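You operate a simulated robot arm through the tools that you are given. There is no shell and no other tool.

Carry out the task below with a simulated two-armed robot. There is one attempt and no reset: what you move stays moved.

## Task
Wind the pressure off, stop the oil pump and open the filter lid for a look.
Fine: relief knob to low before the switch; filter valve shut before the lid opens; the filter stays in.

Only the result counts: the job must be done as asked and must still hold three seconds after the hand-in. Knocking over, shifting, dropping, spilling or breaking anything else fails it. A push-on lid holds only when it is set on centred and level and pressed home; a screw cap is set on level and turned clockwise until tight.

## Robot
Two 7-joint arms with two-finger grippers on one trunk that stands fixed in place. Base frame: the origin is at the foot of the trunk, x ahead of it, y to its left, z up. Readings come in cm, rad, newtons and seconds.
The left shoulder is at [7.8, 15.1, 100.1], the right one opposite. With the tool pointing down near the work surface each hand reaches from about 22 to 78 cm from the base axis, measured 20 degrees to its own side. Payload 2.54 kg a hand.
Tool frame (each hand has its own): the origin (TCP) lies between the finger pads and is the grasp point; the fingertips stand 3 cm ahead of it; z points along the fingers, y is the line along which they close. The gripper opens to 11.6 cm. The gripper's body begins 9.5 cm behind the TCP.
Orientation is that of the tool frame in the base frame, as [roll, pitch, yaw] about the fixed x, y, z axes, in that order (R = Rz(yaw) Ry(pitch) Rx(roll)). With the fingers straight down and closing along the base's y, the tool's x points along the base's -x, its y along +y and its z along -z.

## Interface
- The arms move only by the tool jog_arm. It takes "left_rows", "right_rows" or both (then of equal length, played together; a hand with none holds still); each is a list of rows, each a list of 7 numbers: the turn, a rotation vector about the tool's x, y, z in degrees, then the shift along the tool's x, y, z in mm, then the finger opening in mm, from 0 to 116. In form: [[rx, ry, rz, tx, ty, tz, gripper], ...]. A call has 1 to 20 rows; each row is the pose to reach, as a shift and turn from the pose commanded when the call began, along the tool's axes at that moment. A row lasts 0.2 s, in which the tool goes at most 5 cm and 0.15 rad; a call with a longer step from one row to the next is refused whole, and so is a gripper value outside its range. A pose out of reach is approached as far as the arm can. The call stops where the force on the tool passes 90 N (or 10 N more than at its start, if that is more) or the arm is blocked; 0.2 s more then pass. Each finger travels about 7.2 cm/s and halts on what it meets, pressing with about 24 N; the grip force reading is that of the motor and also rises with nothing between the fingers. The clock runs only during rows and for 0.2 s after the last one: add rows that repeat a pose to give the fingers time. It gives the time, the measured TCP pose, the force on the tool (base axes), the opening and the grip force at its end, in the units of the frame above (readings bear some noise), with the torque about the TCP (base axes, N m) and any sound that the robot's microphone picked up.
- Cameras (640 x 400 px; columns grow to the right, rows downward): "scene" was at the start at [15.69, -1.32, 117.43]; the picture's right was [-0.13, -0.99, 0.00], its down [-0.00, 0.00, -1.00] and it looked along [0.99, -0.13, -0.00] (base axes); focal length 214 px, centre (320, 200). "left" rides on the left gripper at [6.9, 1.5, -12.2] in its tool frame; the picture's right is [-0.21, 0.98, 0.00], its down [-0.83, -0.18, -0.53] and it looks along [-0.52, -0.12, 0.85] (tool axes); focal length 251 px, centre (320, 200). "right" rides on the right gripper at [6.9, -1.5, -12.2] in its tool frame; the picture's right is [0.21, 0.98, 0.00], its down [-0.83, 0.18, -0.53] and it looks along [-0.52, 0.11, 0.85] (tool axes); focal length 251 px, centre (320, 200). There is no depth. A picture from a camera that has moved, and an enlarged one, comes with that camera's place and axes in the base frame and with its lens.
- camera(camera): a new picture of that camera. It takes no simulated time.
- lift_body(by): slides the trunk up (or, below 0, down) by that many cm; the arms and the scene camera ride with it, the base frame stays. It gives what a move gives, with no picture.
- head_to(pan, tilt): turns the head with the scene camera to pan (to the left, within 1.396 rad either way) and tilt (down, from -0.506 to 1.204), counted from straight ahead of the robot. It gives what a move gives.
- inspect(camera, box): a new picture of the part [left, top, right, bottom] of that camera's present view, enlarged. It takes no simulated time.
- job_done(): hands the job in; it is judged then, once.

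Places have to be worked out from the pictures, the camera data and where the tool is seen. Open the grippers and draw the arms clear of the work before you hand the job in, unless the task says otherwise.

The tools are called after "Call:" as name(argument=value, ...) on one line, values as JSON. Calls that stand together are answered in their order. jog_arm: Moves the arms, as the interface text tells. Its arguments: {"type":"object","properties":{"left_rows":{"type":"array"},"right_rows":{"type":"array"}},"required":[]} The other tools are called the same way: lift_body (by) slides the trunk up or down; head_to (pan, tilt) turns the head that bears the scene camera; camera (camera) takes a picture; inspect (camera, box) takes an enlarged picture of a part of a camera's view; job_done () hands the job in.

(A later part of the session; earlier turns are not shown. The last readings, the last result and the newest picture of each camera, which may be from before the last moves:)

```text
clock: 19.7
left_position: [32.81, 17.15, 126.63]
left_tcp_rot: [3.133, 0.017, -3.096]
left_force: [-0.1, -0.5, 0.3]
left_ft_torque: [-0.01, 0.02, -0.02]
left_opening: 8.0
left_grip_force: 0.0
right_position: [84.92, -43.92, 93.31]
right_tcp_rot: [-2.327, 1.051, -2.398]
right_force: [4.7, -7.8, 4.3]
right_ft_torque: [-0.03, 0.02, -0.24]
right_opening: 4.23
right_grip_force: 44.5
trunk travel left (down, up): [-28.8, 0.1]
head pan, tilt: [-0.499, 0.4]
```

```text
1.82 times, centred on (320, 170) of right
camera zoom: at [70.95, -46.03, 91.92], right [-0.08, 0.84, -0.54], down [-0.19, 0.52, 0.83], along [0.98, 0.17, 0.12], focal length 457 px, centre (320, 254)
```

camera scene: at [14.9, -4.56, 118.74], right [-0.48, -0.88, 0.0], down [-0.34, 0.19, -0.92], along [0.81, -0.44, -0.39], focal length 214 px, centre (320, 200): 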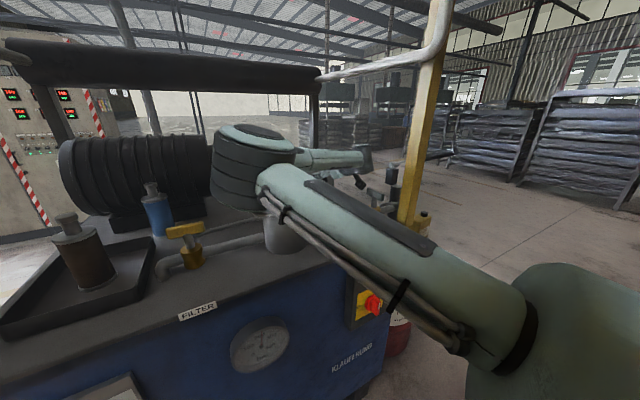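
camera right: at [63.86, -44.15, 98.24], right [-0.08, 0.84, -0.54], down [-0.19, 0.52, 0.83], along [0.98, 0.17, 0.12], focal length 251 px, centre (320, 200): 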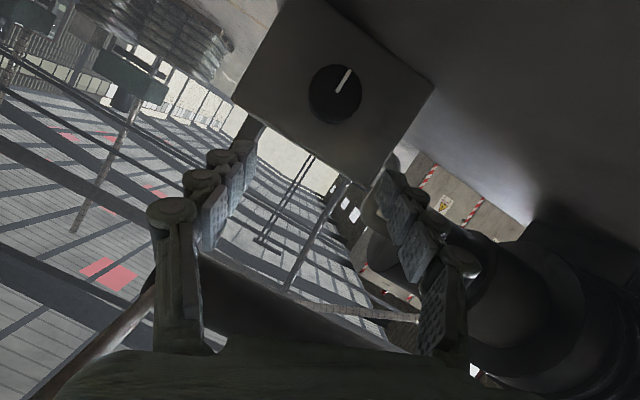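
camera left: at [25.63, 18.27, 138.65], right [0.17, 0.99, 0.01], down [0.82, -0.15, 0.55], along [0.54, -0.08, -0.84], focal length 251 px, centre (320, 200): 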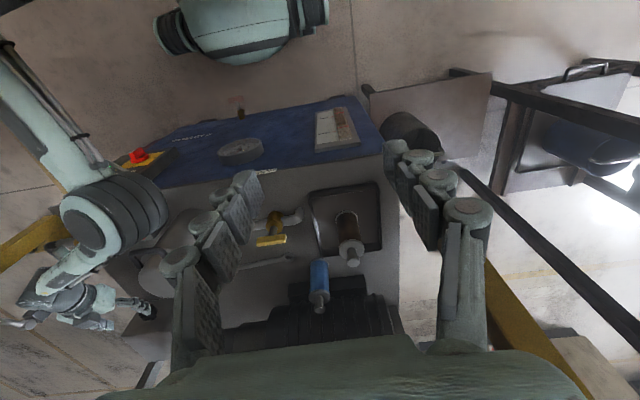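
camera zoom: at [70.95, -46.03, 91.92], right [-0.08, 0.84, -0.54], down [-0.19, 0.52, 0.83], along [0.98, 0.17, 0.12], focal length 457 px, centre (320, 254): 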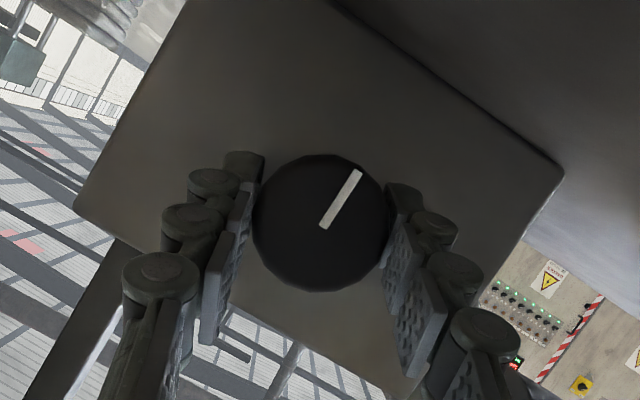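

The knob is gripped at 4.2 cm. I wind it 30° counter-clockwise about its own axis and check the gauge.

Call:
jog_arm(right_rows=[[2.75, 0, -6.98, 0, 0, 0, 10], [5.49, 0, -13.96, 0, 0, 0, 10], [8.24, 0, -20.9, 0, 0.5, 0, 10], [10.98, 0, -27.9, 0, 0.8, 0, 10], [10.98, 0, -27.9, 0, 0.8, 0, 10]])

Call:
inspect(camera="right", box=[160, 60, 480, 280])

Call:
camera(camera="scene")

Call:
inspect(camera="scene", box=[220, 310, 300, 380])

```text
clock: 20.9
left_position: [32.81, 16.85, 126.53]
left_tcp_rot: [3.129, 0.018, -3.093]
left_force: [-0.1, 0.0, -0.6]
left_ft_torque: [-0.02, 0.02, 0.0]
left_opening: 8.0
left_grip_force: 0.1
right_position: [84.98, -43.67, 93.26]
right_tcp_rot: [-1.888, 0.646, -2.106]
right_force: [-18.7, -19.6, -13.3]
right_ft_torque: [0.01, 0.55, -0.35]
right_opening: 4.21
right_grip_force: 44.8
right hand out of reach, approached as far as the arm can: row 4, 5
trunk travel left (down, up): [-28.8, 0.1]
head pan, tilt: [-0.499, 0.4]
```

```text
1.82 times, centred on (320, 170) of right
camera zoom: at [70.9, -45.46, 93.25], right [-0.07, 0.49, -0.87], down [-0.15, 0.86, 0.49], along [0.99, 0.16, 0.02], focal length 457 px, centre (320, 254)
```

zoom: 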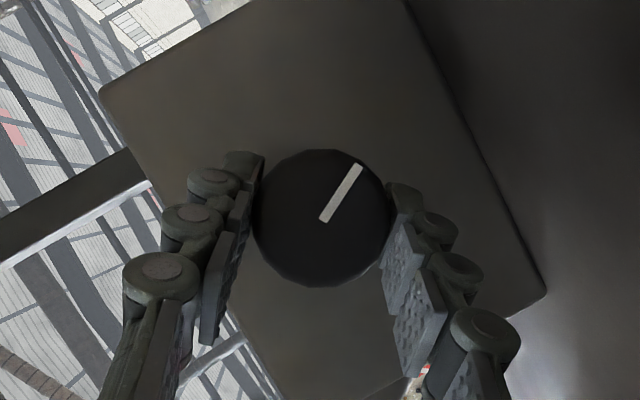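

```text
taken
camera scene: at [14.9, -4.84, 118.7], right [-0.48, -0.88, 0.0], down [-0.34, 0.19, -0.92], along [0.81, -0.44, -0.39], focal length 214 px, centre (320, 200)
```

scene: 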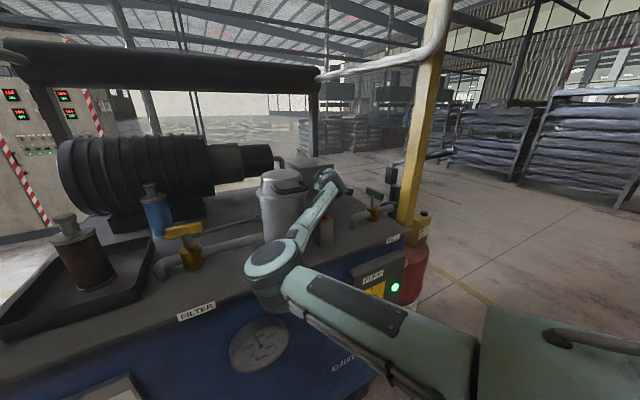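

```text
5.71 times, centred on (260, 345) of scene
camera zoom: at [14.9, -4.84, 118.7], right [-0.48, -0.88, 0.0], down [-0.34, 0.19, -0.92], along [0.81, -0.44, -0.39], focal length 1226 px, centre (663, -629)
```

zoom: 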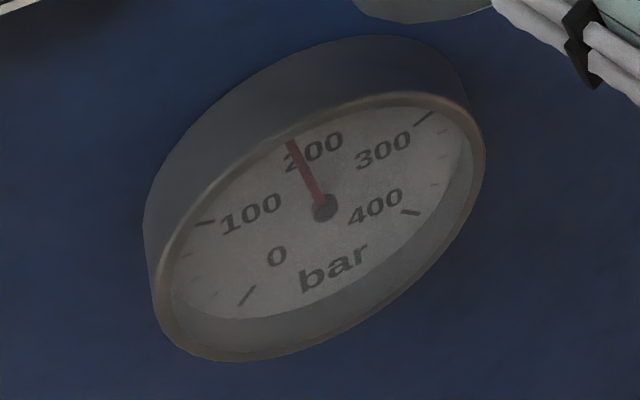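

The knob turned and the gauge fell slightly (needle now left of 200), so counter-clockwise is right. But the elbow dropped in front of the tank; I look closely for contact.

Call:
inspect(camera="scene", box=[230, 150, 430, 300])

Call:
inspect(camera="left", box=[0, 130, 240, 370])

```text
2.67 times, centred on (330, 225) of scene
camera zoom: at [14.9, -4.84, 118.7], right [-0.48, -0.88, 0.0], down [-0.34, 0.19, -0.92], along [0.81, -0.44, -0.39], focal length 572 px, centre (293, 133)
```

zoom: 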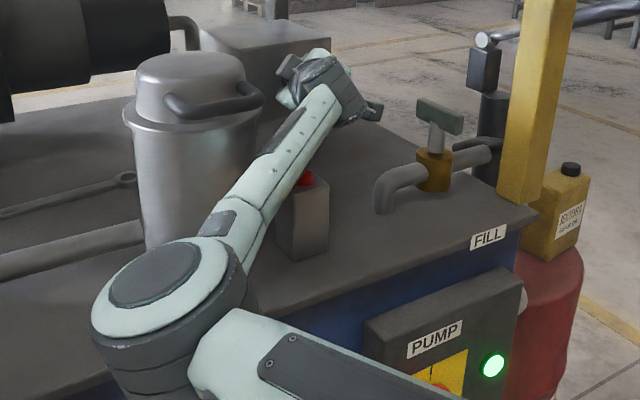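

```text
1.67 times, centred on (120, 250) of left
camera zoom: at [25.63, 17.93, 138.68], right [0.17, 0.99, 0.01], down [0.82, -0.15, 0.55], along [0.54, -0.08, -0.84], focal length 419 px, centre (653, 117)
```

zoom: 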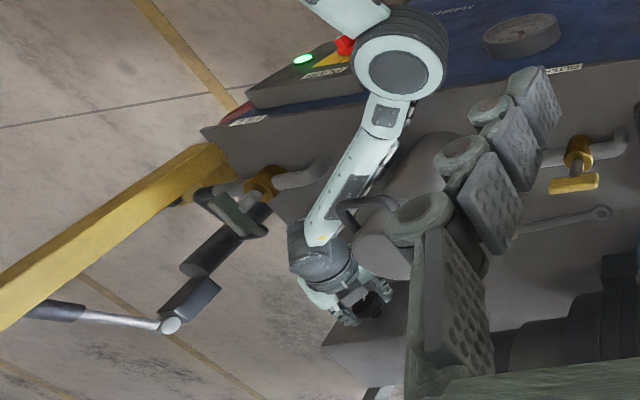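

No visible displacement, but the low elbow is tight beside the filter. I release the knob and back straight off before re-gripping with a different roll that keeps the elbow high.

Call:
jog_arm(right_rows=[[0, 0, 0, 0, 0, 0, 50], [0, 0, 0, 0, 0, 0, 80], [0, 0, 0, 0, 0, 0, 80], [0, 0, 0, 0, 0, -20, 80], [0, 0, 0, 0, 0, -40, 80], [0, 0, 0, 0, 0, -60, 80], [0, 0, 0, 0, 0, -60, 80]])

Call:
camera(camera="scene")

Call:
inspect(camera="right", box=[160, 40, 480, 260])

```text
clock: 22.5
left_position: [33.02, 17.29, 126.5]
left_tcp_rot: [3.132, 0.015, -3.094]
left_force: [0.6, 0.3, 0.0]
left_ft_torque: [0.02, 0.04, -0.02]
left_opening: 8.01
left_grip_force: 0.1
right_position: [80.47, -41.85, 96.86]
right_tcp_rot: [-1.882, 0.619, -2.047]
right_force: [0.2, 0.1, 0.3]
right_ft_torque: [-0.03, -0.01, 0.02]
right_opening: 8.01
right_grip_force: 0.1
right hand out of reach, approached as far as the arm can: row 4, 5, 6, 7
trunk travel left (down, up): [-28.8, 0.1]
head pan, tilt: [-0.499, 0.4]
```

```text
taken
camera scene: at [15.01, -4.59, 118.71], right [-0.48, -0.88, 0.0], down [-0.34, 0.19, -0.92], along [0.81, -0.44, -0.39], focal length 214 px, centre (320, 200)
```

scene: 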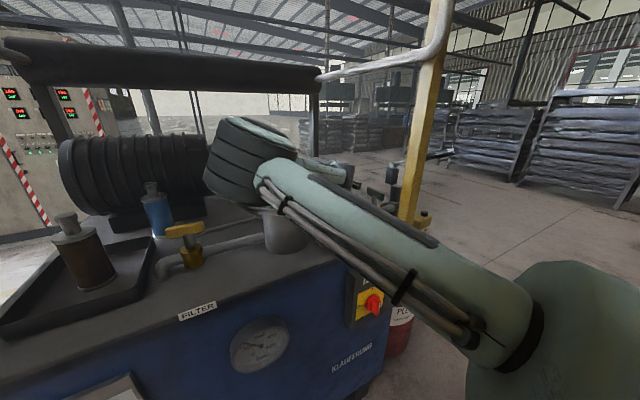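

```text
1.82 times, centred on (320, 150) of right
camera zoom: at [66.49, -44.58, 96.9], right [-0.1, 0.46, -0.88], down [-0.19, 0.86, 0.47], along [0.98, 0.21, 0.0], focal length 457 px, centre (320, 291)
```

zoom: 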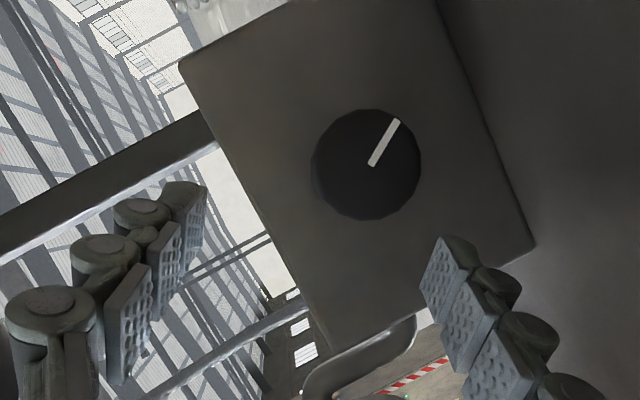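

The elbow is up again and the hand is off the knob. I check the gauge now.

Call:
inspect(camera="scene", box=[220, 310, 300, 380])

```text
5.71 times, centred on (260, 345) of scene
camera zoom: at [15.01, -4.59, 118.71], right [-0.48, -0.88, 0.0], down [-0.34, 0.19, -0.92], along [0.81, -0.44, -0.39], focal length 1226 px, centre (663, -629)
```

zoom: 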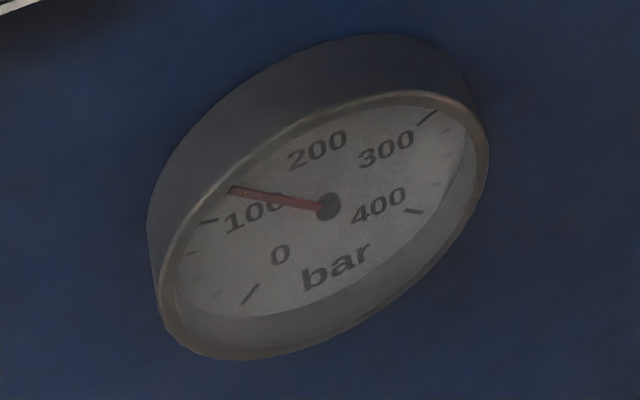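

The pressure has fallen to about 110 bar after roughly 30° of winding. I re-roll the hand (+78° about the tool axis) in front of the knob for another stroke.

Call:
jog_arm(right_rows=[[-1.01, 0.39, 7.81, 2, 1, 0, 80], [-2.02, 0.78, 15.6, 4, 1, 1, 80], [-3.03, 1.17, 23.4, 6, 2, 1, 80], [-4.04, 1.56, 31.2, 8, 3, 2, 80], [-5.05, 1.95, 39.05, 11, 4, 2, 80], [-6.06, 2.34, 46.9, 13, 4, 2, 80], [-7.07, 2.73, 54.7, 15, 5, 3, 80], [-8.08, 3.12, 62.5, 17, 6, 3, 80], [-9.09, 3.51, 70.3, 19, 6, 4, 80], [-10.1, 3.9, 78.1, 21, 7, 4, 80], [-10.1, 3.9, 78.1, 21, 7, 4, 80]])

Call:
inspect(camera="right", box=[160, 40, 480, 260])

Call:
camera(camera="scene")

Call:
inspect(camera="left", box=[0, 130, 240, 370])

Call:
inspect(camera="scene", box=[220, 310, 300, 380])

```text
clock: 24.9
left_position: [32.8, 17.22, 126.37]
left_tcp_rot: [3.133, 0.017, -3.093]
left_force: [1.5, 0.6, -0.6]
left_ft_torque: [0.0, -0.01, 0.02]
left_opening: 8.0
left_grip_force: 0.0
right_position: [79.99, -43.29, 94.98]
right_tcp_rot: [2.207, 0.994, 1.976]
right_force: [0.0, -0.2, -0.2]
right_ft_torque: [-0.02, 0.06, 0.03]
right_opening: 8.01
right_grip_force: 0.0
trunk travel left (down, up): [-28.8, 0.1]
head pan, tilt: [-0.499, 0.4]
```

```text
1.82 times, centred on (320, 150) of right
camera zoom: at [66.57, -39.43, 92.49], right [0.22, 0.94, 0.25], down [-0.27, -0.19, 0.94], along [0.94, -0.28, 0.21], focal length 457 px, centre (320, 291)
```

zoom: 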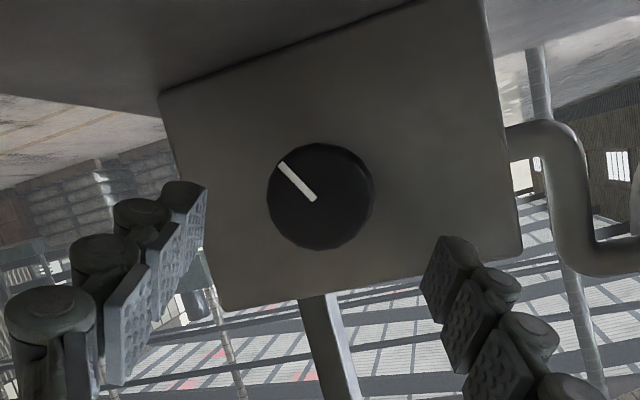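

```text
taken
camera scene: at [14.9, -4.55, 118.74], right [-0.48, -0.88, 0.0], down [-0.34, 0.19, -0.92], along [0.81, -0.44, -0.39], focal length 214 px, centre (320, 200)
```

scene: 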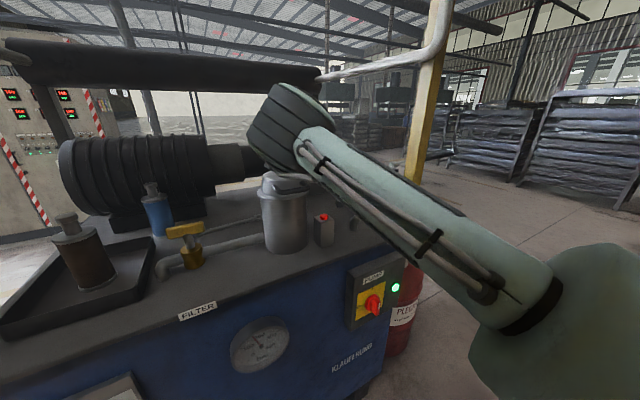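

```text
1.67 times, centred on (120, 250) of left
camera zoom: at [25.64, 18.27, 138.64], right [0.17, 0.99, 0.01], down [0.82, -0.15, 0.55], along [0.54, -0.08, -0.84], focal length 419 px, centre (653, 117)
```

zoom: 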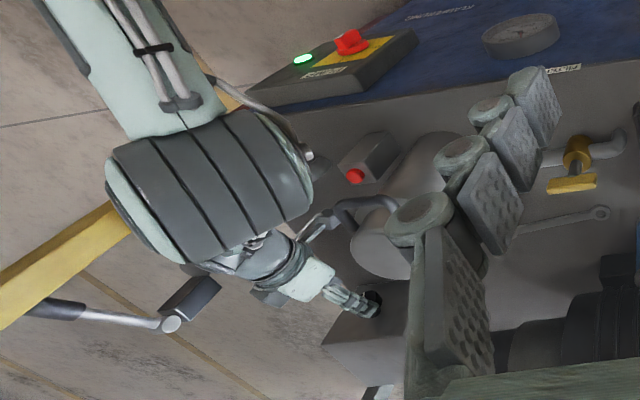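

```text
5.71 times, centred on (260, 345) of scene
camera zoom: at [14.9, -4.55, 118.74], right [-0.48, -0.88, 0.0], down [-0.34, 0.19, -0.92], along [0.81, -0.44, -0.39], focal length 1226 px, centre (663, -629)
```

zoom: 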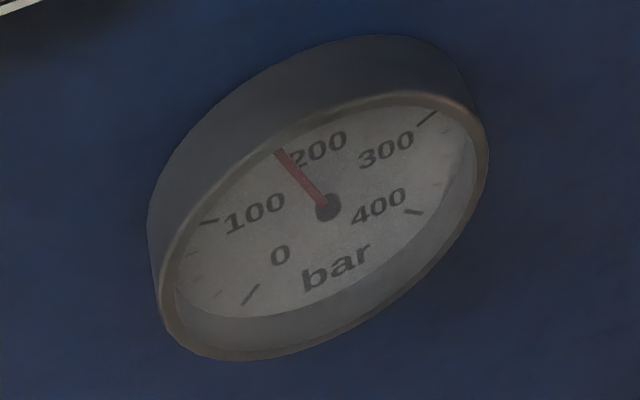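

Elbow is high and clear; the knob's pointer still reads about 30° counter-clockwise of where it began, and the gauge needle is at about 170 (it seems to sway). I advance and grip again.

Call:
jog_arm(right_rows=[[0, 0, 0, 0, 0, 16, 80], [0, 0, 0, 1, 1, 32, 80], [0, 0, 0, 1, 1, 48, 80], [0, 0, 0, 1, 1, 48, 80], [0, 0, 0, 1, 1, 48, 50], [0, 0, 0, 1, 1, 48, 25], [0, 0, 0, 1, 1, 48, 10], [0, 0, 0, 1, 1, 48, 10]])

Call:
inspect(camera="right", box=[160, 60, 480, 280])

Call:
inspect(camera="scene", box=[220, 310, 300, 380])

```text
clock: 26.7
left_position: [32.84, 17.26, 126.49]
left_tcp_rot: [3.132, 0.017, -3.094]
left_force: [0.0, 0.6, -0.7]
left_ft_torque: [0.05, 0.03, -0.01]
left_opening: 7.99
left_grip_force: 0.1
right_position: [84.47, -43.71, 93.37]
right_tcp_rot: [2.207, 0.993, 1.98]
right_force: [0.6, -2.2, -0.4]
right_ft_torque: [-0.03, -0.17, 0.24]
right_opening: 4.42
right_grip_force: 45.3
trunk travel left (down, up): [-28.8, 0.1]
head pan, tilt: [-0.499, 0.4]
```

```text
1.82 times, centred on (320, 170) of right
camera zoom: at [71.05, -39.92, 90.87], right [0.22, 0.94, 0.25], down [-0.27, -0.18, 0.94], along [0.94, -0.28, 0.21], focal length 457 px, centre (320, 254)
```

zoom: 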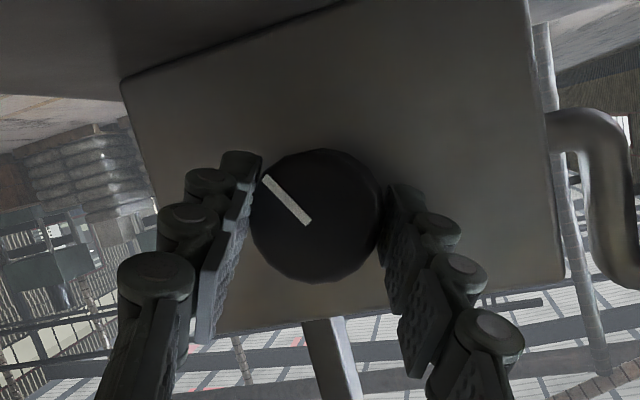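

```text
5.71 times, centred on (260, 345) of scene
camera zoom: at [14.92, -4.58, 118.74], right [-0.48, -0.88, 0.0], down [-0.34, 0.19, -0.92], along [0.81, -0.44, -0.39], focal length 1226 px, centre (663, -629)
```

zoom: 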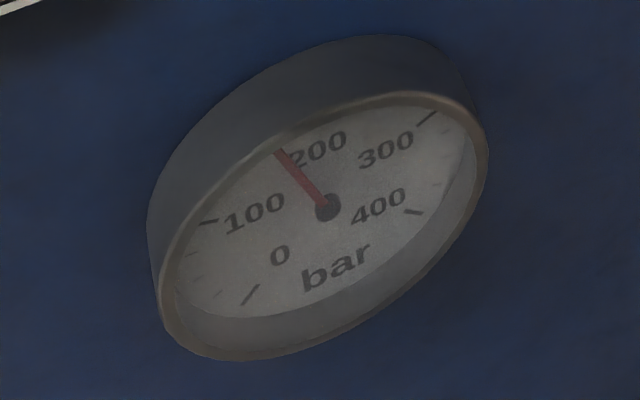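

Gripped again at 4.4 cm; the gauge holds at 170. I wind 56° counter-clockwise about the tool axis.

Call:
jog_arm(right_rows=[[0, 0, -8, 0, 0, 0, 10], [0, 0, -16, 0, 0, 0, 10], [0, 0, -24, 0, 0, 0, 10], [0, 0, -32, 0, 0, 0, 10], [0, 0, -40, 0, 0, 0, 10], [0, 0, -48, 0, 0, 0, 10], [0, 0, -56, 0, 0, 0, 10], [0, 0, -56, 0, 0, 0, 10]])

Call:
inspect(camera="right", box=[160, 60, 480, 280])

Call:
camera(camera="scene")

Call:
inspect(camera="scene", box=[220, 310, 300, 380])

```text
clock: 28.5
left_position: [32.89, 17.1, 126.42]
left_tcp_rot: [3.132, 0.017, -3.095]
left_force: [0.7, 0.1, -0.2]
left_ft_torque: [0.03, -0.02, -0.01]
left_opening: 8.0
left_grip_force: 0.1
right_position: [84.52, -43.78, 93.38]
right_tcp_rot: [-2.192, 0.978, -2.251]
right_force: [3.0, -4.8, -0.9]
right_ft_torque: [-0.01, 0.16, -0.19]
right_opening: 4.22
right_grip_force: 45.1
trunk travel left (down, up): [-28.8, 0.1]
head pan, tilt: [-0.499, 0.4]
```

```text
1.82 times, centred on (320, 170) of right
camera zoom: at [70.61, -46.53, 92.29], right [-0.1, 0.78, -0.62], down [-0.21, 0.59, 0.78], along [0.97, 0.21, 0.11], focal length 457 px, centre (320, 254)
```

zoom: 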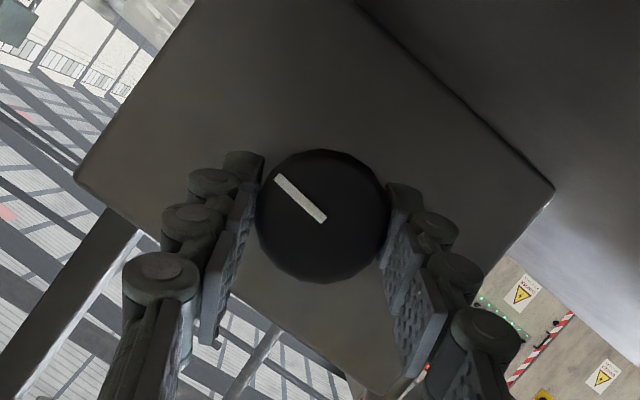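

```text
taken
camera scene: at [14.94, -4.6, 118.74], right [-0.48, -0.88, 0.0], down [-0.34, 0.19, -0.92], along [0.81, -0.44, -0.39], focal length 214 px, centre (320, 200)
```

scene: 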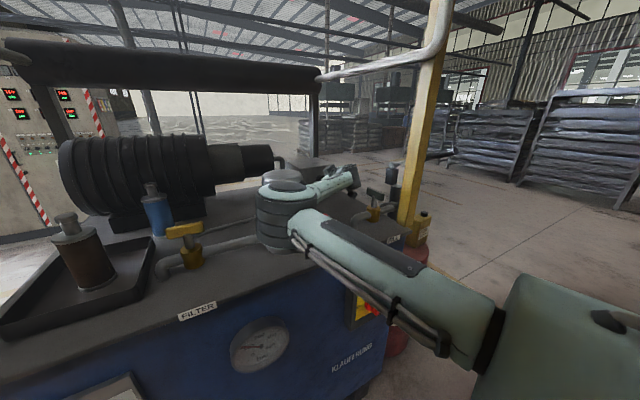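

```text
5.71 times, centred on (260, 345) of scene
camera zoom: at [14.94, -4.6, 118.74], right [-0.48, -0.88, 0.0], down [-0.34, 0.19, -0.92], along [0.81, -0.44, -0.39], focal length 1226 px, centre (663, -629)
```

zoom: 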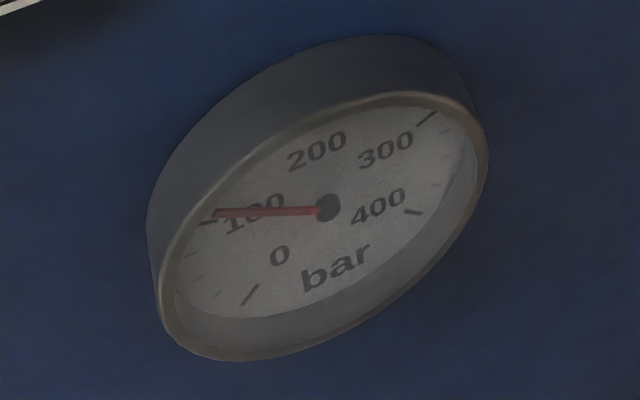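

The gauge is near 100 with the pointer at 3 o'clock, so it falls steadily. I open, roll back 56° around the knob, and grip again.

Call:
jog_arm(right_rows=[[0, 0, 0, 0, 0, 0, 50], [0, 0, 0, 0, 0, 0, 80], [0, 0, 0, 0, 0, 0, 80], [0, 0, 8, 0, 0, 0, 80], [0, 0, 16, 0, 0, 0, 80], [0, 0, 24, 0, 0, 0, 80], [0, 0, 32, 0, 0, 0, 80], [0, 0, 40, 0, 0, 0, 80], [0, 0, 48, 0, 0, 0, 80], [0, 0, 56, 0, 0, 0, 80], [0, 0, 56, 0, 0, 0, 80], [0, 0, 56, 0, 0, 0, 50], [0, 0, 56, 0, 0, 0, 25], [0, 0, 56, 0, 0, 0, 10], [0, 0, 56, 0, 0, 0, 10]])

Call:
inspect(camera="right", box=[160, 60, 480, 280])

Call:
inspect(camera="scene", box=[220, 310, 300, 380])

```text
clock: 31.7
left_position: [32.8, 17.18, 126.42]
left_tcp_rot: [3.132, 0.019, -3.094]
left_force: [0.1, 0.3, -0.7]
left_ft_torque: [-0.01, -0.01, 0.04]
left_opening: 8.02
left_grip_force: 0.0
right_position: [84.42, -43.79, 93.57]
right_tcp_rot: [2.208, 0.994, 1.98]
right_force: [-2.0, 0.1, -1.2]
right_ft_torque: [-0.01, -0.26, 0.2]
right_opening: 4.41
right_grip_force: 45.0
trunk travel left (down, up): [-28.8, 0.1]
head pan, tilt: [-0.499, 0.4]
```

```text
1.82 times, centred on (320, 170) of right
camera zoom: at [71.05, -39.95, 90.9], right [0.22, 0.94, 0.25], down [-0.27, -0.18, 0.94], along [0.94, -0.28, 0.21], focal length 457 px, centre (320, 254)
```

zoom: 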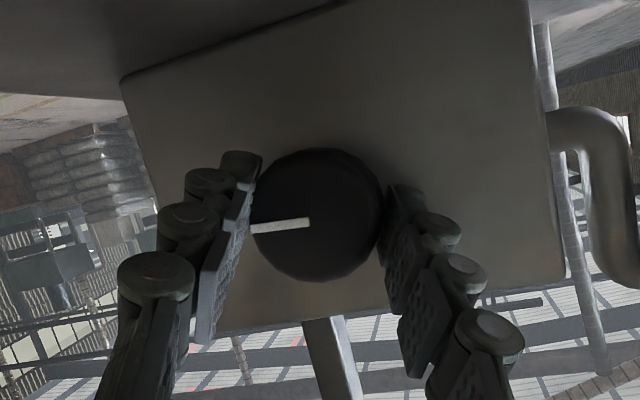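

```text
5.71 times, centred on (260, 345) of scene
camera zoom: at [14.89, -4.56, 118.74], right [-0.48, -0.88, 0.0], down [-0.34, 0.19, -0.92], along [0.81, -0.44, -0.39], focal length 1226 px, centre (663, -629)
```

zoom: 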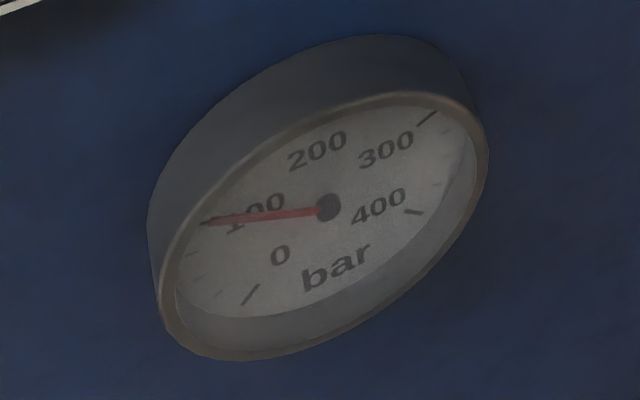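

Gripped again with the gauge at 100 bar. I wind another 56°.

Call:
jog_arm(right_rows=[[0, 0, -8, 0, 0, 0, 10], [0, 0, -16, 0, 0, 0, 10], [0, 0, -24, 0, 0, 0, 10], [0, 0, -32, 0, 0, 0, 10], [0, 0, -40, 0, 0, 0, 10], [0, 0, -48, 0, 0, 0, 10], [0, 0, -56, 0, 0, 0, 10], [0, 0, -56, 0, 0, 0, 10]])

Call:
inspect(camera="right", box=[160, 60, 480, 280])

Call:
inspect(camera="scene", box=[220, 310, 300, 380])

```text
clock: 33.5
left_position: [32.81, 17.17, 126.41]
left_tcp_rot: [3.134, 0.018, -3.095]
left_force: [0.0, -0.7, -0.1]
left_ft_torque: [-0.02, -0.01, -0.02]
left_opening: 8.0
left_grip_force: 0.1
right_position: [84.51, -43.88, 93.46]
right_tcp_rot: [-2.19, 0.98, -2.254]
right_force: [2.5, -3.6, 1.4]
right_ft_torque: [-0.04, 0.1, -0.15]
right_opening: 4.22
right_grip_force: 45.1
trunk travel left (down, up): [-28.8, 0.1]
head pan, tilt: [-0.499, 0.4]
```

```text
1.82 times, centred on (320, 170) of right
camera zoom: at [70.58, -46.52, 92.31], right [-0.1, 0.78, -0.62], down [-0.21, 0.59, 0.78], along [0.97, 0.21, 0.11], focal length 457 px, centre (320, 254)
```

zoom: 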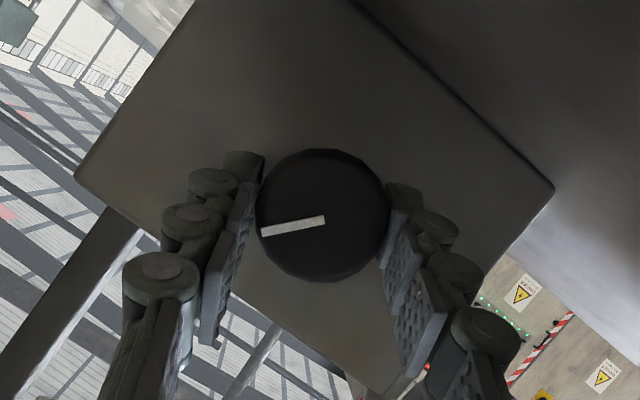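

```text
5.71 times, centred on (260, 345) of scene
camera zoom: at [14.91, -4.58, 118.74], right [-0.48, -0.88, 0.0], down [-0.34, 0.19, -0.92], along [0.81, -0.44, -0.39], focal length 1226 px, centre (663, -629)
```

zoom: 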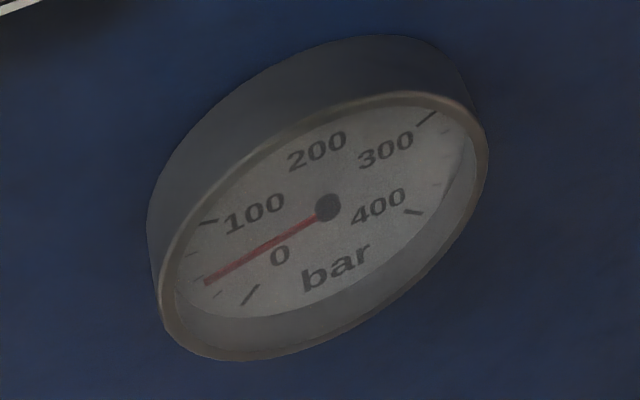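

The gauge is around 40 bar. I re-grip for one more stroke toward the low stop.

Call:
jog_arm(right_rows=[[0, 0, 0, 0, 0, 0, 50], [0, 0, 0, 0, 0, 0, 80], [0, 0, 0, 0, 0, 0, 80], [0, 0, 8, 0, 0, 0, 80], [0, 0, 16, 0, 0, 0, 80], [0, 0, 24, 0, 0, 0, 80], [0, 0, 32, 0, 0, 0, 80], [0, 0, 40, 0, 0, 0, 80], [0, 0, 48, 0, 0, 0, 80], [0, 0, 56, 0, 0, 0, 80], [0, 0, 56, 0, 0, 0, 80], [0, 0, 56, 0, 0, 0, 50], [0, 0, 56, 0, 0, 0, 25], [0, 0, 56, 0, 0, 0, 10], [0, 0, 56, 0, 0, 0, 10]])

Call:
inspect(camera="right", box=[160, 60, 480, 280])

Call:
inspect(camera="scene", box=[220, 310, 300, 380])

```text
clock: 36.7
left_position: [32.81, 17.23, 126.43]
left_tcp_rot: [3.133, 0.017, -3.096]
left_force: [-0.9, 0.5, 0.3]
left_ft_torque: [-0.01, 0.03, -0.02]
left_opening: 8.01
left_grip_force: 0.1
right_position: [84.55, -43.77, 93.48]
right_tcp_rot: [2.206, 0.996, 1.979]
right_force: [-0.6, 0.3, -1.1]
right_ft_torque: [0.0, -0.23, 0.22]
right_opening: 4.42
right_grip_force: 44.7
trunk travel left (down, up): [-28.8, 0.1]
head pan, tilt: [-0.499, 0.4]
```

```text
1.82 times, centred on (320, 170) of right
camera zoom: at [71.05, -39.96, 90.91], right [0.22, 0.94, 0.25], down [-0.27, -0.18, 0.94], along [0.94, -0.28, 0.21], focal length 457 px, centre (320, 254)
```

zoom: 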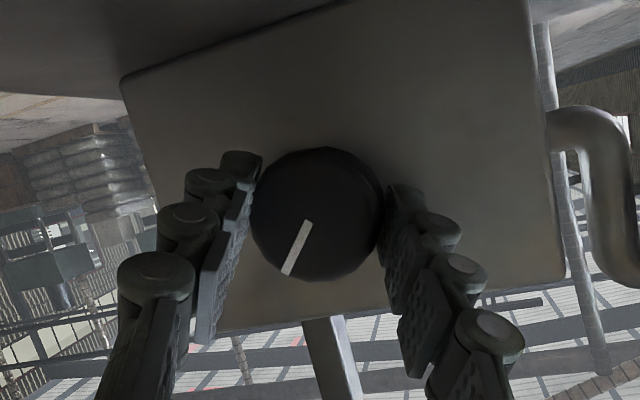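

```text
5.71 times, centred on (260, 345) of scene
camera zoom: at [14.89, -4.55, 118.74], right [-0.48, -0.88, 0.0], down [-0.34, 0.19, -0.92], along [0.81, -0.44, -0.39], focal length 1226 px, centre (663, -629)
```

zoom: 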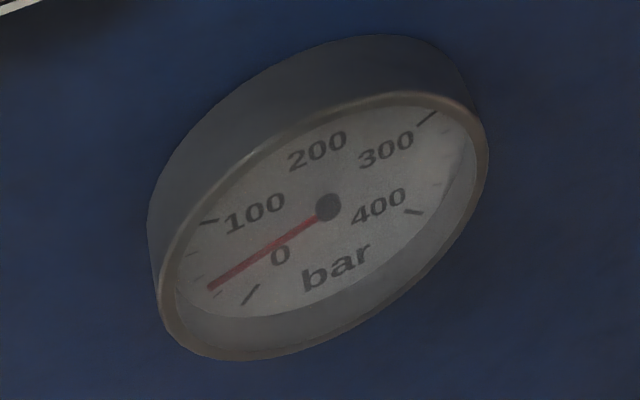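

Pointer is at about 1 o'clock (~148° wound) and the gauge near 30. I wind on another 56° toward the end stop.

Call:
jog_arm(right_rows=[[0, 0, -8, 0, 0, 0, 10], [0, 0, -16, 0, 0, 0, 10], [0, 0, -24, 0, 0, 0, 10], [0, 0, -32, 0, 0, 0, 10], [0, 0, -40, 0, 0, 0, 10], [0, 0, -48, 0, 0, 0, 10], [0, 0, -56, 0, 0, 0, 10], [0, 0, -56, 0, 0, 0, 10]])

Call:
inspect(camera="right", box=[160, 60, 480, 280])

Call:
inspect(camera="scene", box=[220, 310, 300, 380])

```text
clock: 38.5
left_position: [32.85, 17.09, 126.53]
left_tcp_rot: [3.133, 0.017, -3.096]
left_force: [0.1, 0.1, 0.5]
left_ft_torque: [-0.01, -0.01, -0.01]
left_opening: 8.0
left_grip_force: 0.0
right_position: [84.44, -43.97, 93.27]
right_tcp_rot: [-2.193, 0.98, -2.258]
right_force: [-0.2, -5.4, -2.5]
right_ft_torque: [0.71, 0.07, -0.21]
right_opening: 4.25
right_grip_force: 44.8
trunk travel left (down, up): [-28.8, 0.1]
head pan, tilt: [-0.499, 0.4]
```

```text
1.82 times, centred on (320, 170) of right
camera zoom: at [70.53, -46.56, 92.19], right [-0.1, 0.78, -0.62], down [-0.21, 0.59, 0.78], along [0.97, 0.21, 0.11], focal length 457 px, centre (320, 254)
```

zoom: 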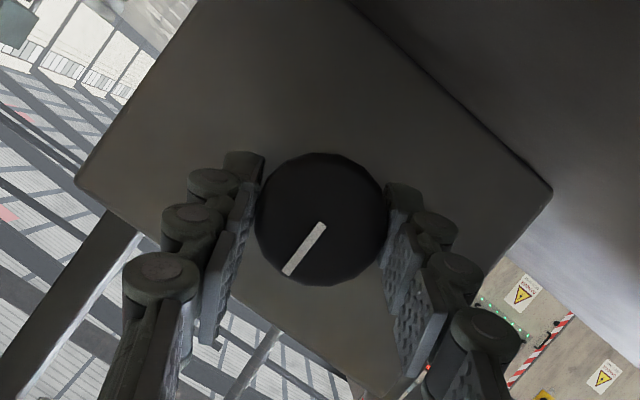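

```text
5.71 times, centred on (260, 345) of scene
camera zoom: at [14.93, -4.63, 118.73], right [-0.48, -0.88, 0.0], down [-0.34, 0.19, -0.92], along [0.81, -0.44, -0.39], focal length 1226 px, centre (663, -629)
```

zoom: 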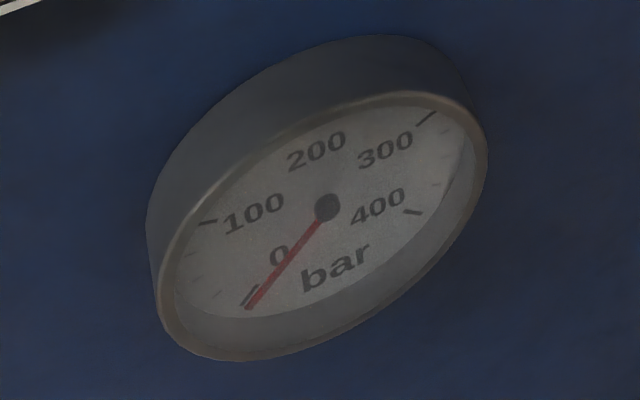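

The gauge reads 0 and the pointer sits at 12 o'clock against the stop. I release the knob, back off and rise.

Call:
jog_arm(right_rows=[[0, 0, 0, 0, 0, 0, 50], [0, 0, 0, 0, 0, 0, 80], [0, 0, 0, 0, 0, 0, 80], [0, 0, 0, 0, 0, -25, 80], [0, 0, 0, 0, 0, -50, 80], [0, 0, 0, 0, 0, -75, 80], [0, 0, 0, -20, 0, -110, 80], [0, 0, 0, -40, 0, -150, 80], [0, 0, 0, -60, 0, -190, 80], [0, 0, 0, -80, 0, -230, 80]])

Call:
camera(camera="scene")

Call:
camera(camera="right")

Call:
inspect(camera="scene", box=[220, 310, 300, 380])

```text
clock: 40.1
left_position: [33.05, 17.3, 126.5]
left_tcp_rot: [3.134, 0.022, -3.096]
left_force: [-2.1, -0.9, 1.3]
left_ft_torque: [0.02, -0.24, -0.02]
left_opening: 8.0
left_grip_force: 0.8
right_position: [77.2, -39.08, 95.66]
right_tcp_rot: [-2.319, 1.003, -2.302]
right_force: [18.3, 26.9, -34.9]
right_ft_torque: [2.24, -5.42, -3.31]
right_opening: 8.0
right_grip_force: 0.4
right hand out of reach, approached as far as the arm can: row 7, 8
trunk travel left (down, up): [-28.8, 0.1]
head pan, tilt: [-0.499, 0.4]
stopped in row 8 (right hand): the force on the tool passed its limit at 104 N (the readings are from after the stop); the commanded pose is now the measured one
```

```text
taken
camera scene: at [14.95, -4.56, 118.71], right [-0.48, -0.88, 0.0], down [-0.34, 0.19, -0.92], along [0.81, -0.44, -0.39], focal length 214 px, centre (320, 200)
```

scene: 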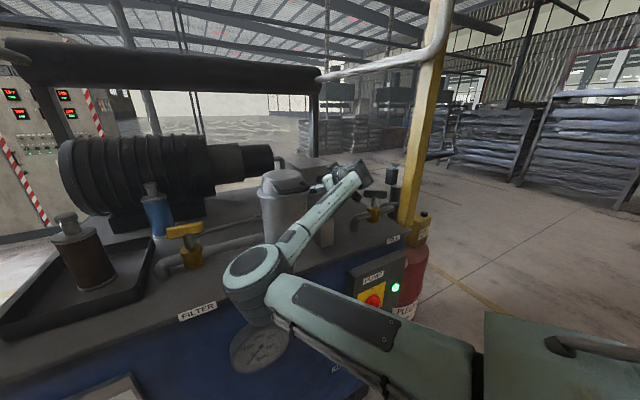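

```text
taken
camera right: at [63.35, -42.47, 94.73], right [-0.17, 0.81, -0.57], down [-0.22, 0.53, 0.82], along [0.96, 0.26, 0.08], focal length 251 px, centre (320, 200)
```

right: 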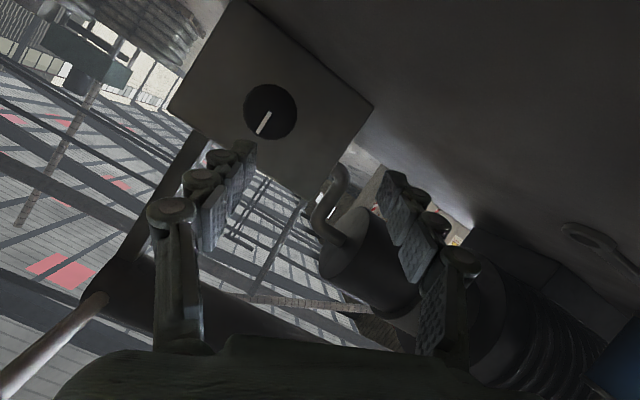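

```text
5.71 times, centred on (260, 345) of scene
camera zoom: at [14.95, -4.56, 118.71], right [-0.48, -0.88, 0.0], down [-0.34, 0.19, -0.92], along [0.81, -0.44, -0.39], focal length 1226 px, centre (663, -629)
```

zoom: 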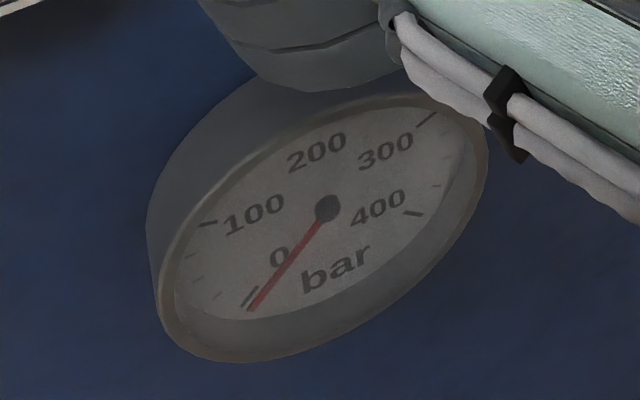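

The arm flipped its elbow low again and met something at 104 N. I look closely before moving.

Call:
inspect(camera="scene", box=[220, 150, 420, 300])

Call:
inspect(camera="left", box=[0, 130, 240, 370])

```text
2.67 times, centred on (320, 225) of scene
camera zoom: at [14.95, -4.56, 118.71], right [-0.48, -0.88, 0.0], down [-0.34, 0.19, -0.92], along [0.81, -0.44, -0.39], focal length 572 px, centre (320, 133)
```

zoom: 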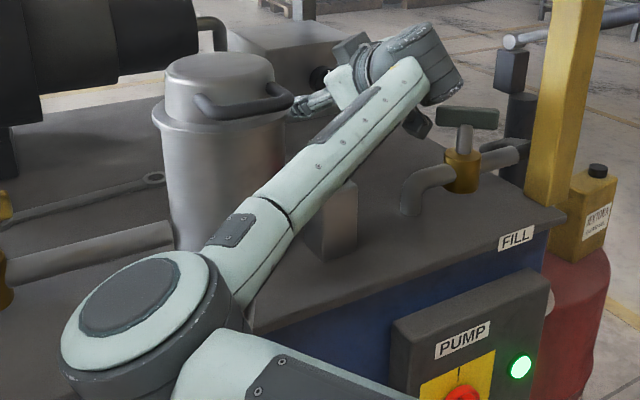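

```text
1.67 times, centred on (120, 250) of left
camera zoom: at [25.58, 18.28, 138.67], right [0.17, 0.99, 0.01], down [0.82, -0.15, 0.55], along [0.54, -0.08, -0.84], focal length 419 px, centre (653, 117)
```

zoom: 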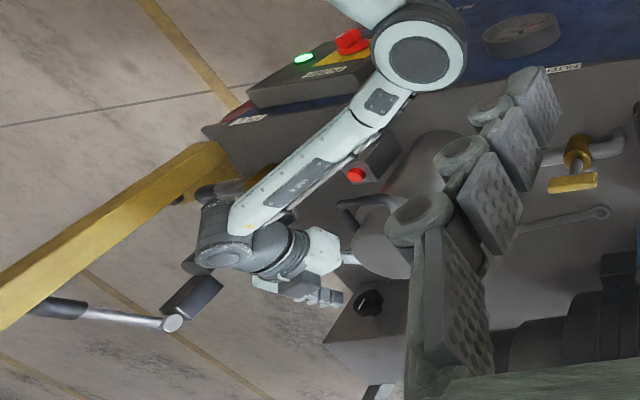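

The torque places the contact near (62, -44, 94), so the camera bracket under my hand is hooked at the FILL valve's handle. I ease the hand forward and left to free it.

Call:
jog_arm(right_rows=[[0, 0, 0, -3, 5, 7, 80], [0, 0, 0, -7, 10, 15, 80], [0, 0, 0, -9, 14, 22, 80], [0, 0, 0, -9, 14, 22, 80]])

Call:
inspect(camera="scene", box=[220, 150, 420, 300])

Call:
inspect(camera="left", box=[0, 130, 240, 370])

```text
clock: 41.1
left_position: [32.98, 17.19, 126.39]
left_tcp_rot: [3.133, 0.017, -3.095]
left_force: [-0.9, 0.0, 0.1]
left_ft_torque: [0.0, 0.01, -0.02]
left_opening: 8.01
left_grip_force: 0.1
right_position: [79.32, -38.97, 96.25]
right_tcp_rot: [-2.279, 0.99, -2.285]
right_force: [0.4, 0.2, -0.5]
right_ft_torque: [0.01, 0.04, 0.0]
right_opening: 8.01
right_grip_force: 0.1
right hand out of reach, approached as far as the arm can: row 1, 2, 3, 4
trunk travel left (down, up): [-28.8, 0.1]
head pan, tilt: [-0.499, 0.4]
```

```text
2.67 times, centred on (320, 225) of scene
camera zoom: at [14.92, -4.55, 118.74], right [-0.48, -0.88, 0.0], down [-0.34, 0.19, -0.92], along [0.81, -0.44, -0.39], focal length 572 px, centre (320, 133)
```

zoom: 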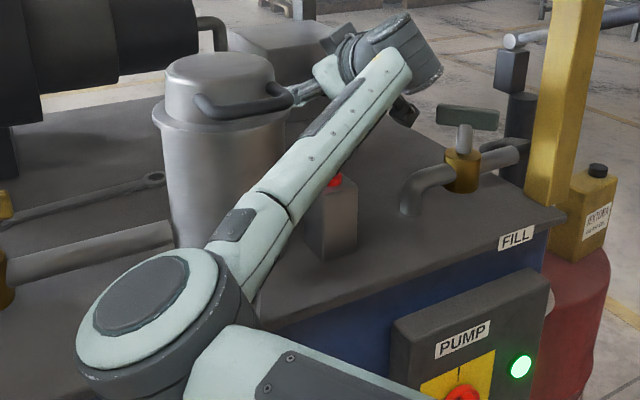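

```text
1.67 times, centred on (120, 250) of left
camera zoom: at [25.67, 18.28, 138.63], right [0.17, 0.99, 0.01], down [0.82, -0.15, 0.55], along [0.54, -0.08, -0.84], focal length 419 px, centre (653, 117)
```

zoom: 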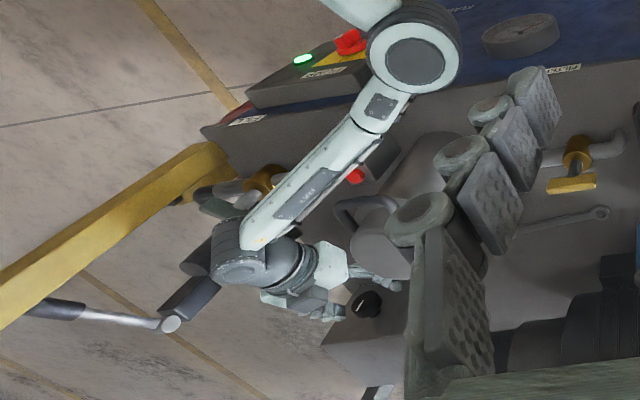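

Free of contact now (0 N) and the FILL handle looks unchanged. I roll the hand +60° (which brings the elbow up again) while rising a little.

Call:
jog_arm(right_rows=[[0, 0, 7.5, -2, 0, -2, 80], [0, 0, 15, -4, -2, -4, 80], [0, 0, 22.5, -8, -4, -6, 80], [0, 0, 30, -12, -6, -6, 80], [0, 0, 37.5, -16, -8, -8, 80], [0, 0, 45, -20, -10, -10, 80], [0, 0, 52.5, -25, -12, -11, 80], [0, 0, 60, -25, -12, -11, 80], [0, 0, 60, -25, -12, -11, 80]])

Call:
inspect(camera="scene", box=[220, 100, 420, 300])

Call:
inspect(camera="left", box=[0, 130, 240, 370])

```text
clock: 43.1
left_position: [32.86, 17.34, 126.59]
left_tcp_rot: [3.134, 0.017, -3.094]
left_force: [-0.1, 0.0, 0.2]
left_ft_torque: [-0.01, -0.03, -0.01]
left_opening: 8.01
left_grip_force: 0.1
right_position: [79.29, -38.81, 99.3]
right_tcp_rot: [2.168, 0.892, 1.966]
right_force: [0.3, 0.0, 0.2]
right_ft_torque: [0.0, 0.0, -0.01]
right_opening: 8.05
right_grip_force: 0.1
trunk travel left (down, up): [-28.8, 0.1]
head pan, tilt: [-0.499, 0.4]
```

```text
2.00 times, centred on (320, 200) of scene
camera zoom: at [14.9, -4.56, 118.74], right [-0.48, -0.88, 0.0], down [-0.34, 0.19, -0.92], along [0.81, -0.44, -0.39], focal length 429 px, centre (320, 200)
```

zoom: 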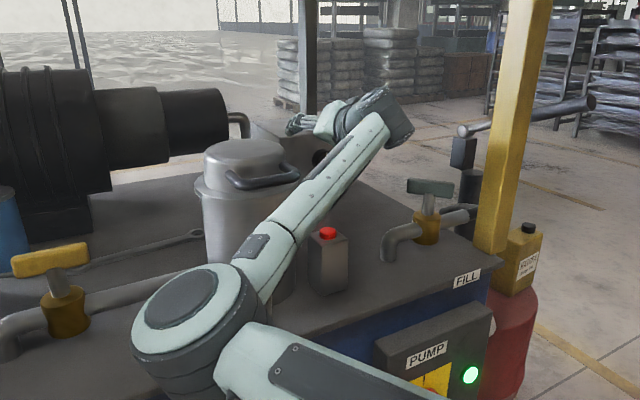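

```text
1.67 times, centred on (120, 250) of left
camera zoom: at [25.65, 18.28, 138.64], right [0.17, 0.99, 0.01], down [0.82, -0.15, 0.55], along [0.54, -0.08, -0.84], focal length 419 px, centre (653, 117)
```

zoom: 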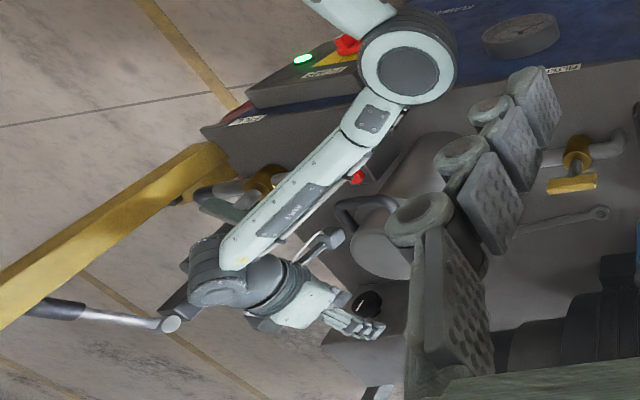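

The elbow stays low but nothing touches. I lift the hand straight up 12 cm before drawing it back.

Call:
jog_arm(right_rows=[[0, 0, 0, -21, 9, -8, 80], [0, 0, 0, -42, 18, -16, 80], [0, 0, 0, -63, 28, -25, 80], [0, 0, 0, -84, 37, -33, 80], [0, 0, 0, -105, 46, -41, 80], [0, 0, 0, -105, 46, -41, 80]])

Call:
camera(camera="scene")

Call:
inspect(camera="left", box=[0, 130, 240, 370])

```text
clock: 44.5
left_position: [32.87, 17.05, 126.45]
left_tcp_rot: [3.133, 0.016, -3.095]
left_force: [-0.3, -0.5, -0.5]
left_ft_torque: [0.0, 0.0, -0.04]
left_opening: 8.0
left_grip_force: 0.0
right_position: [79.27, -40.88, 111.23]
right_tcp_rot: [2.17, 0.893, 1.968]
right_force: [-0.2, -0.1, 0.1]
right_ft_torque: [0.02, 0.0, 0.02]
right_opening: 8.01
right_grip_force: 0.0
trunk travel left (down, up): [-28.8, 0.1]
head pan, tilt: [-0.499, 0.4]
```

```text
taken
camera scene: at [14.92, -4.57, 118.74], right [-0.48, -0.88, 0.0], down [-0.34, 0.19, -0.92], along [0.81, -0.44, -0.39], focal length 214 px, centre (320, 200)
```

scene: 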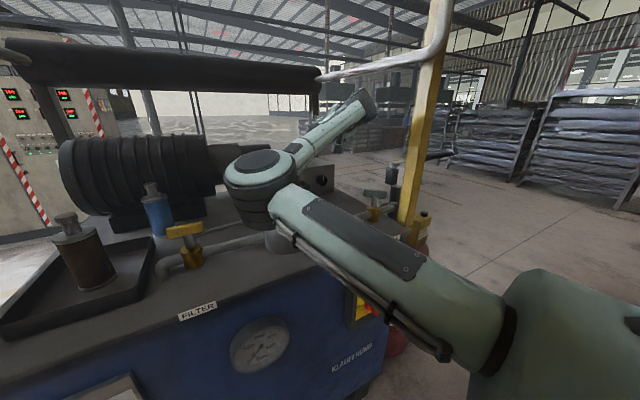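

```text
1.67 times, centred on (120, 250) of left
camera zoom: at [25.67, 18.27, 138.63], right [0.17, 0.99, 0.01], down [0.82, -0.15, 0.55], along [0.54, -0.08, -0.84], focal length 419 px, centre (653, 117)
```

zoom: 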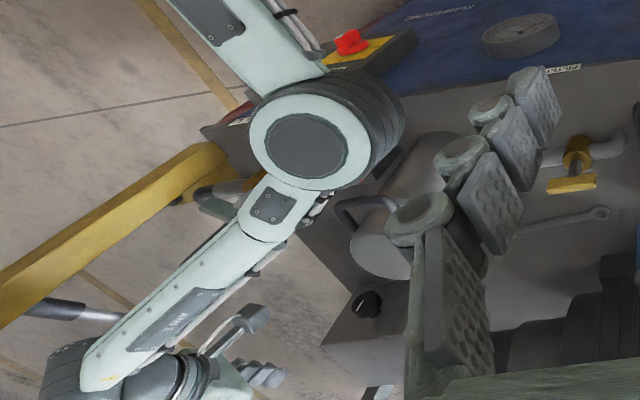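

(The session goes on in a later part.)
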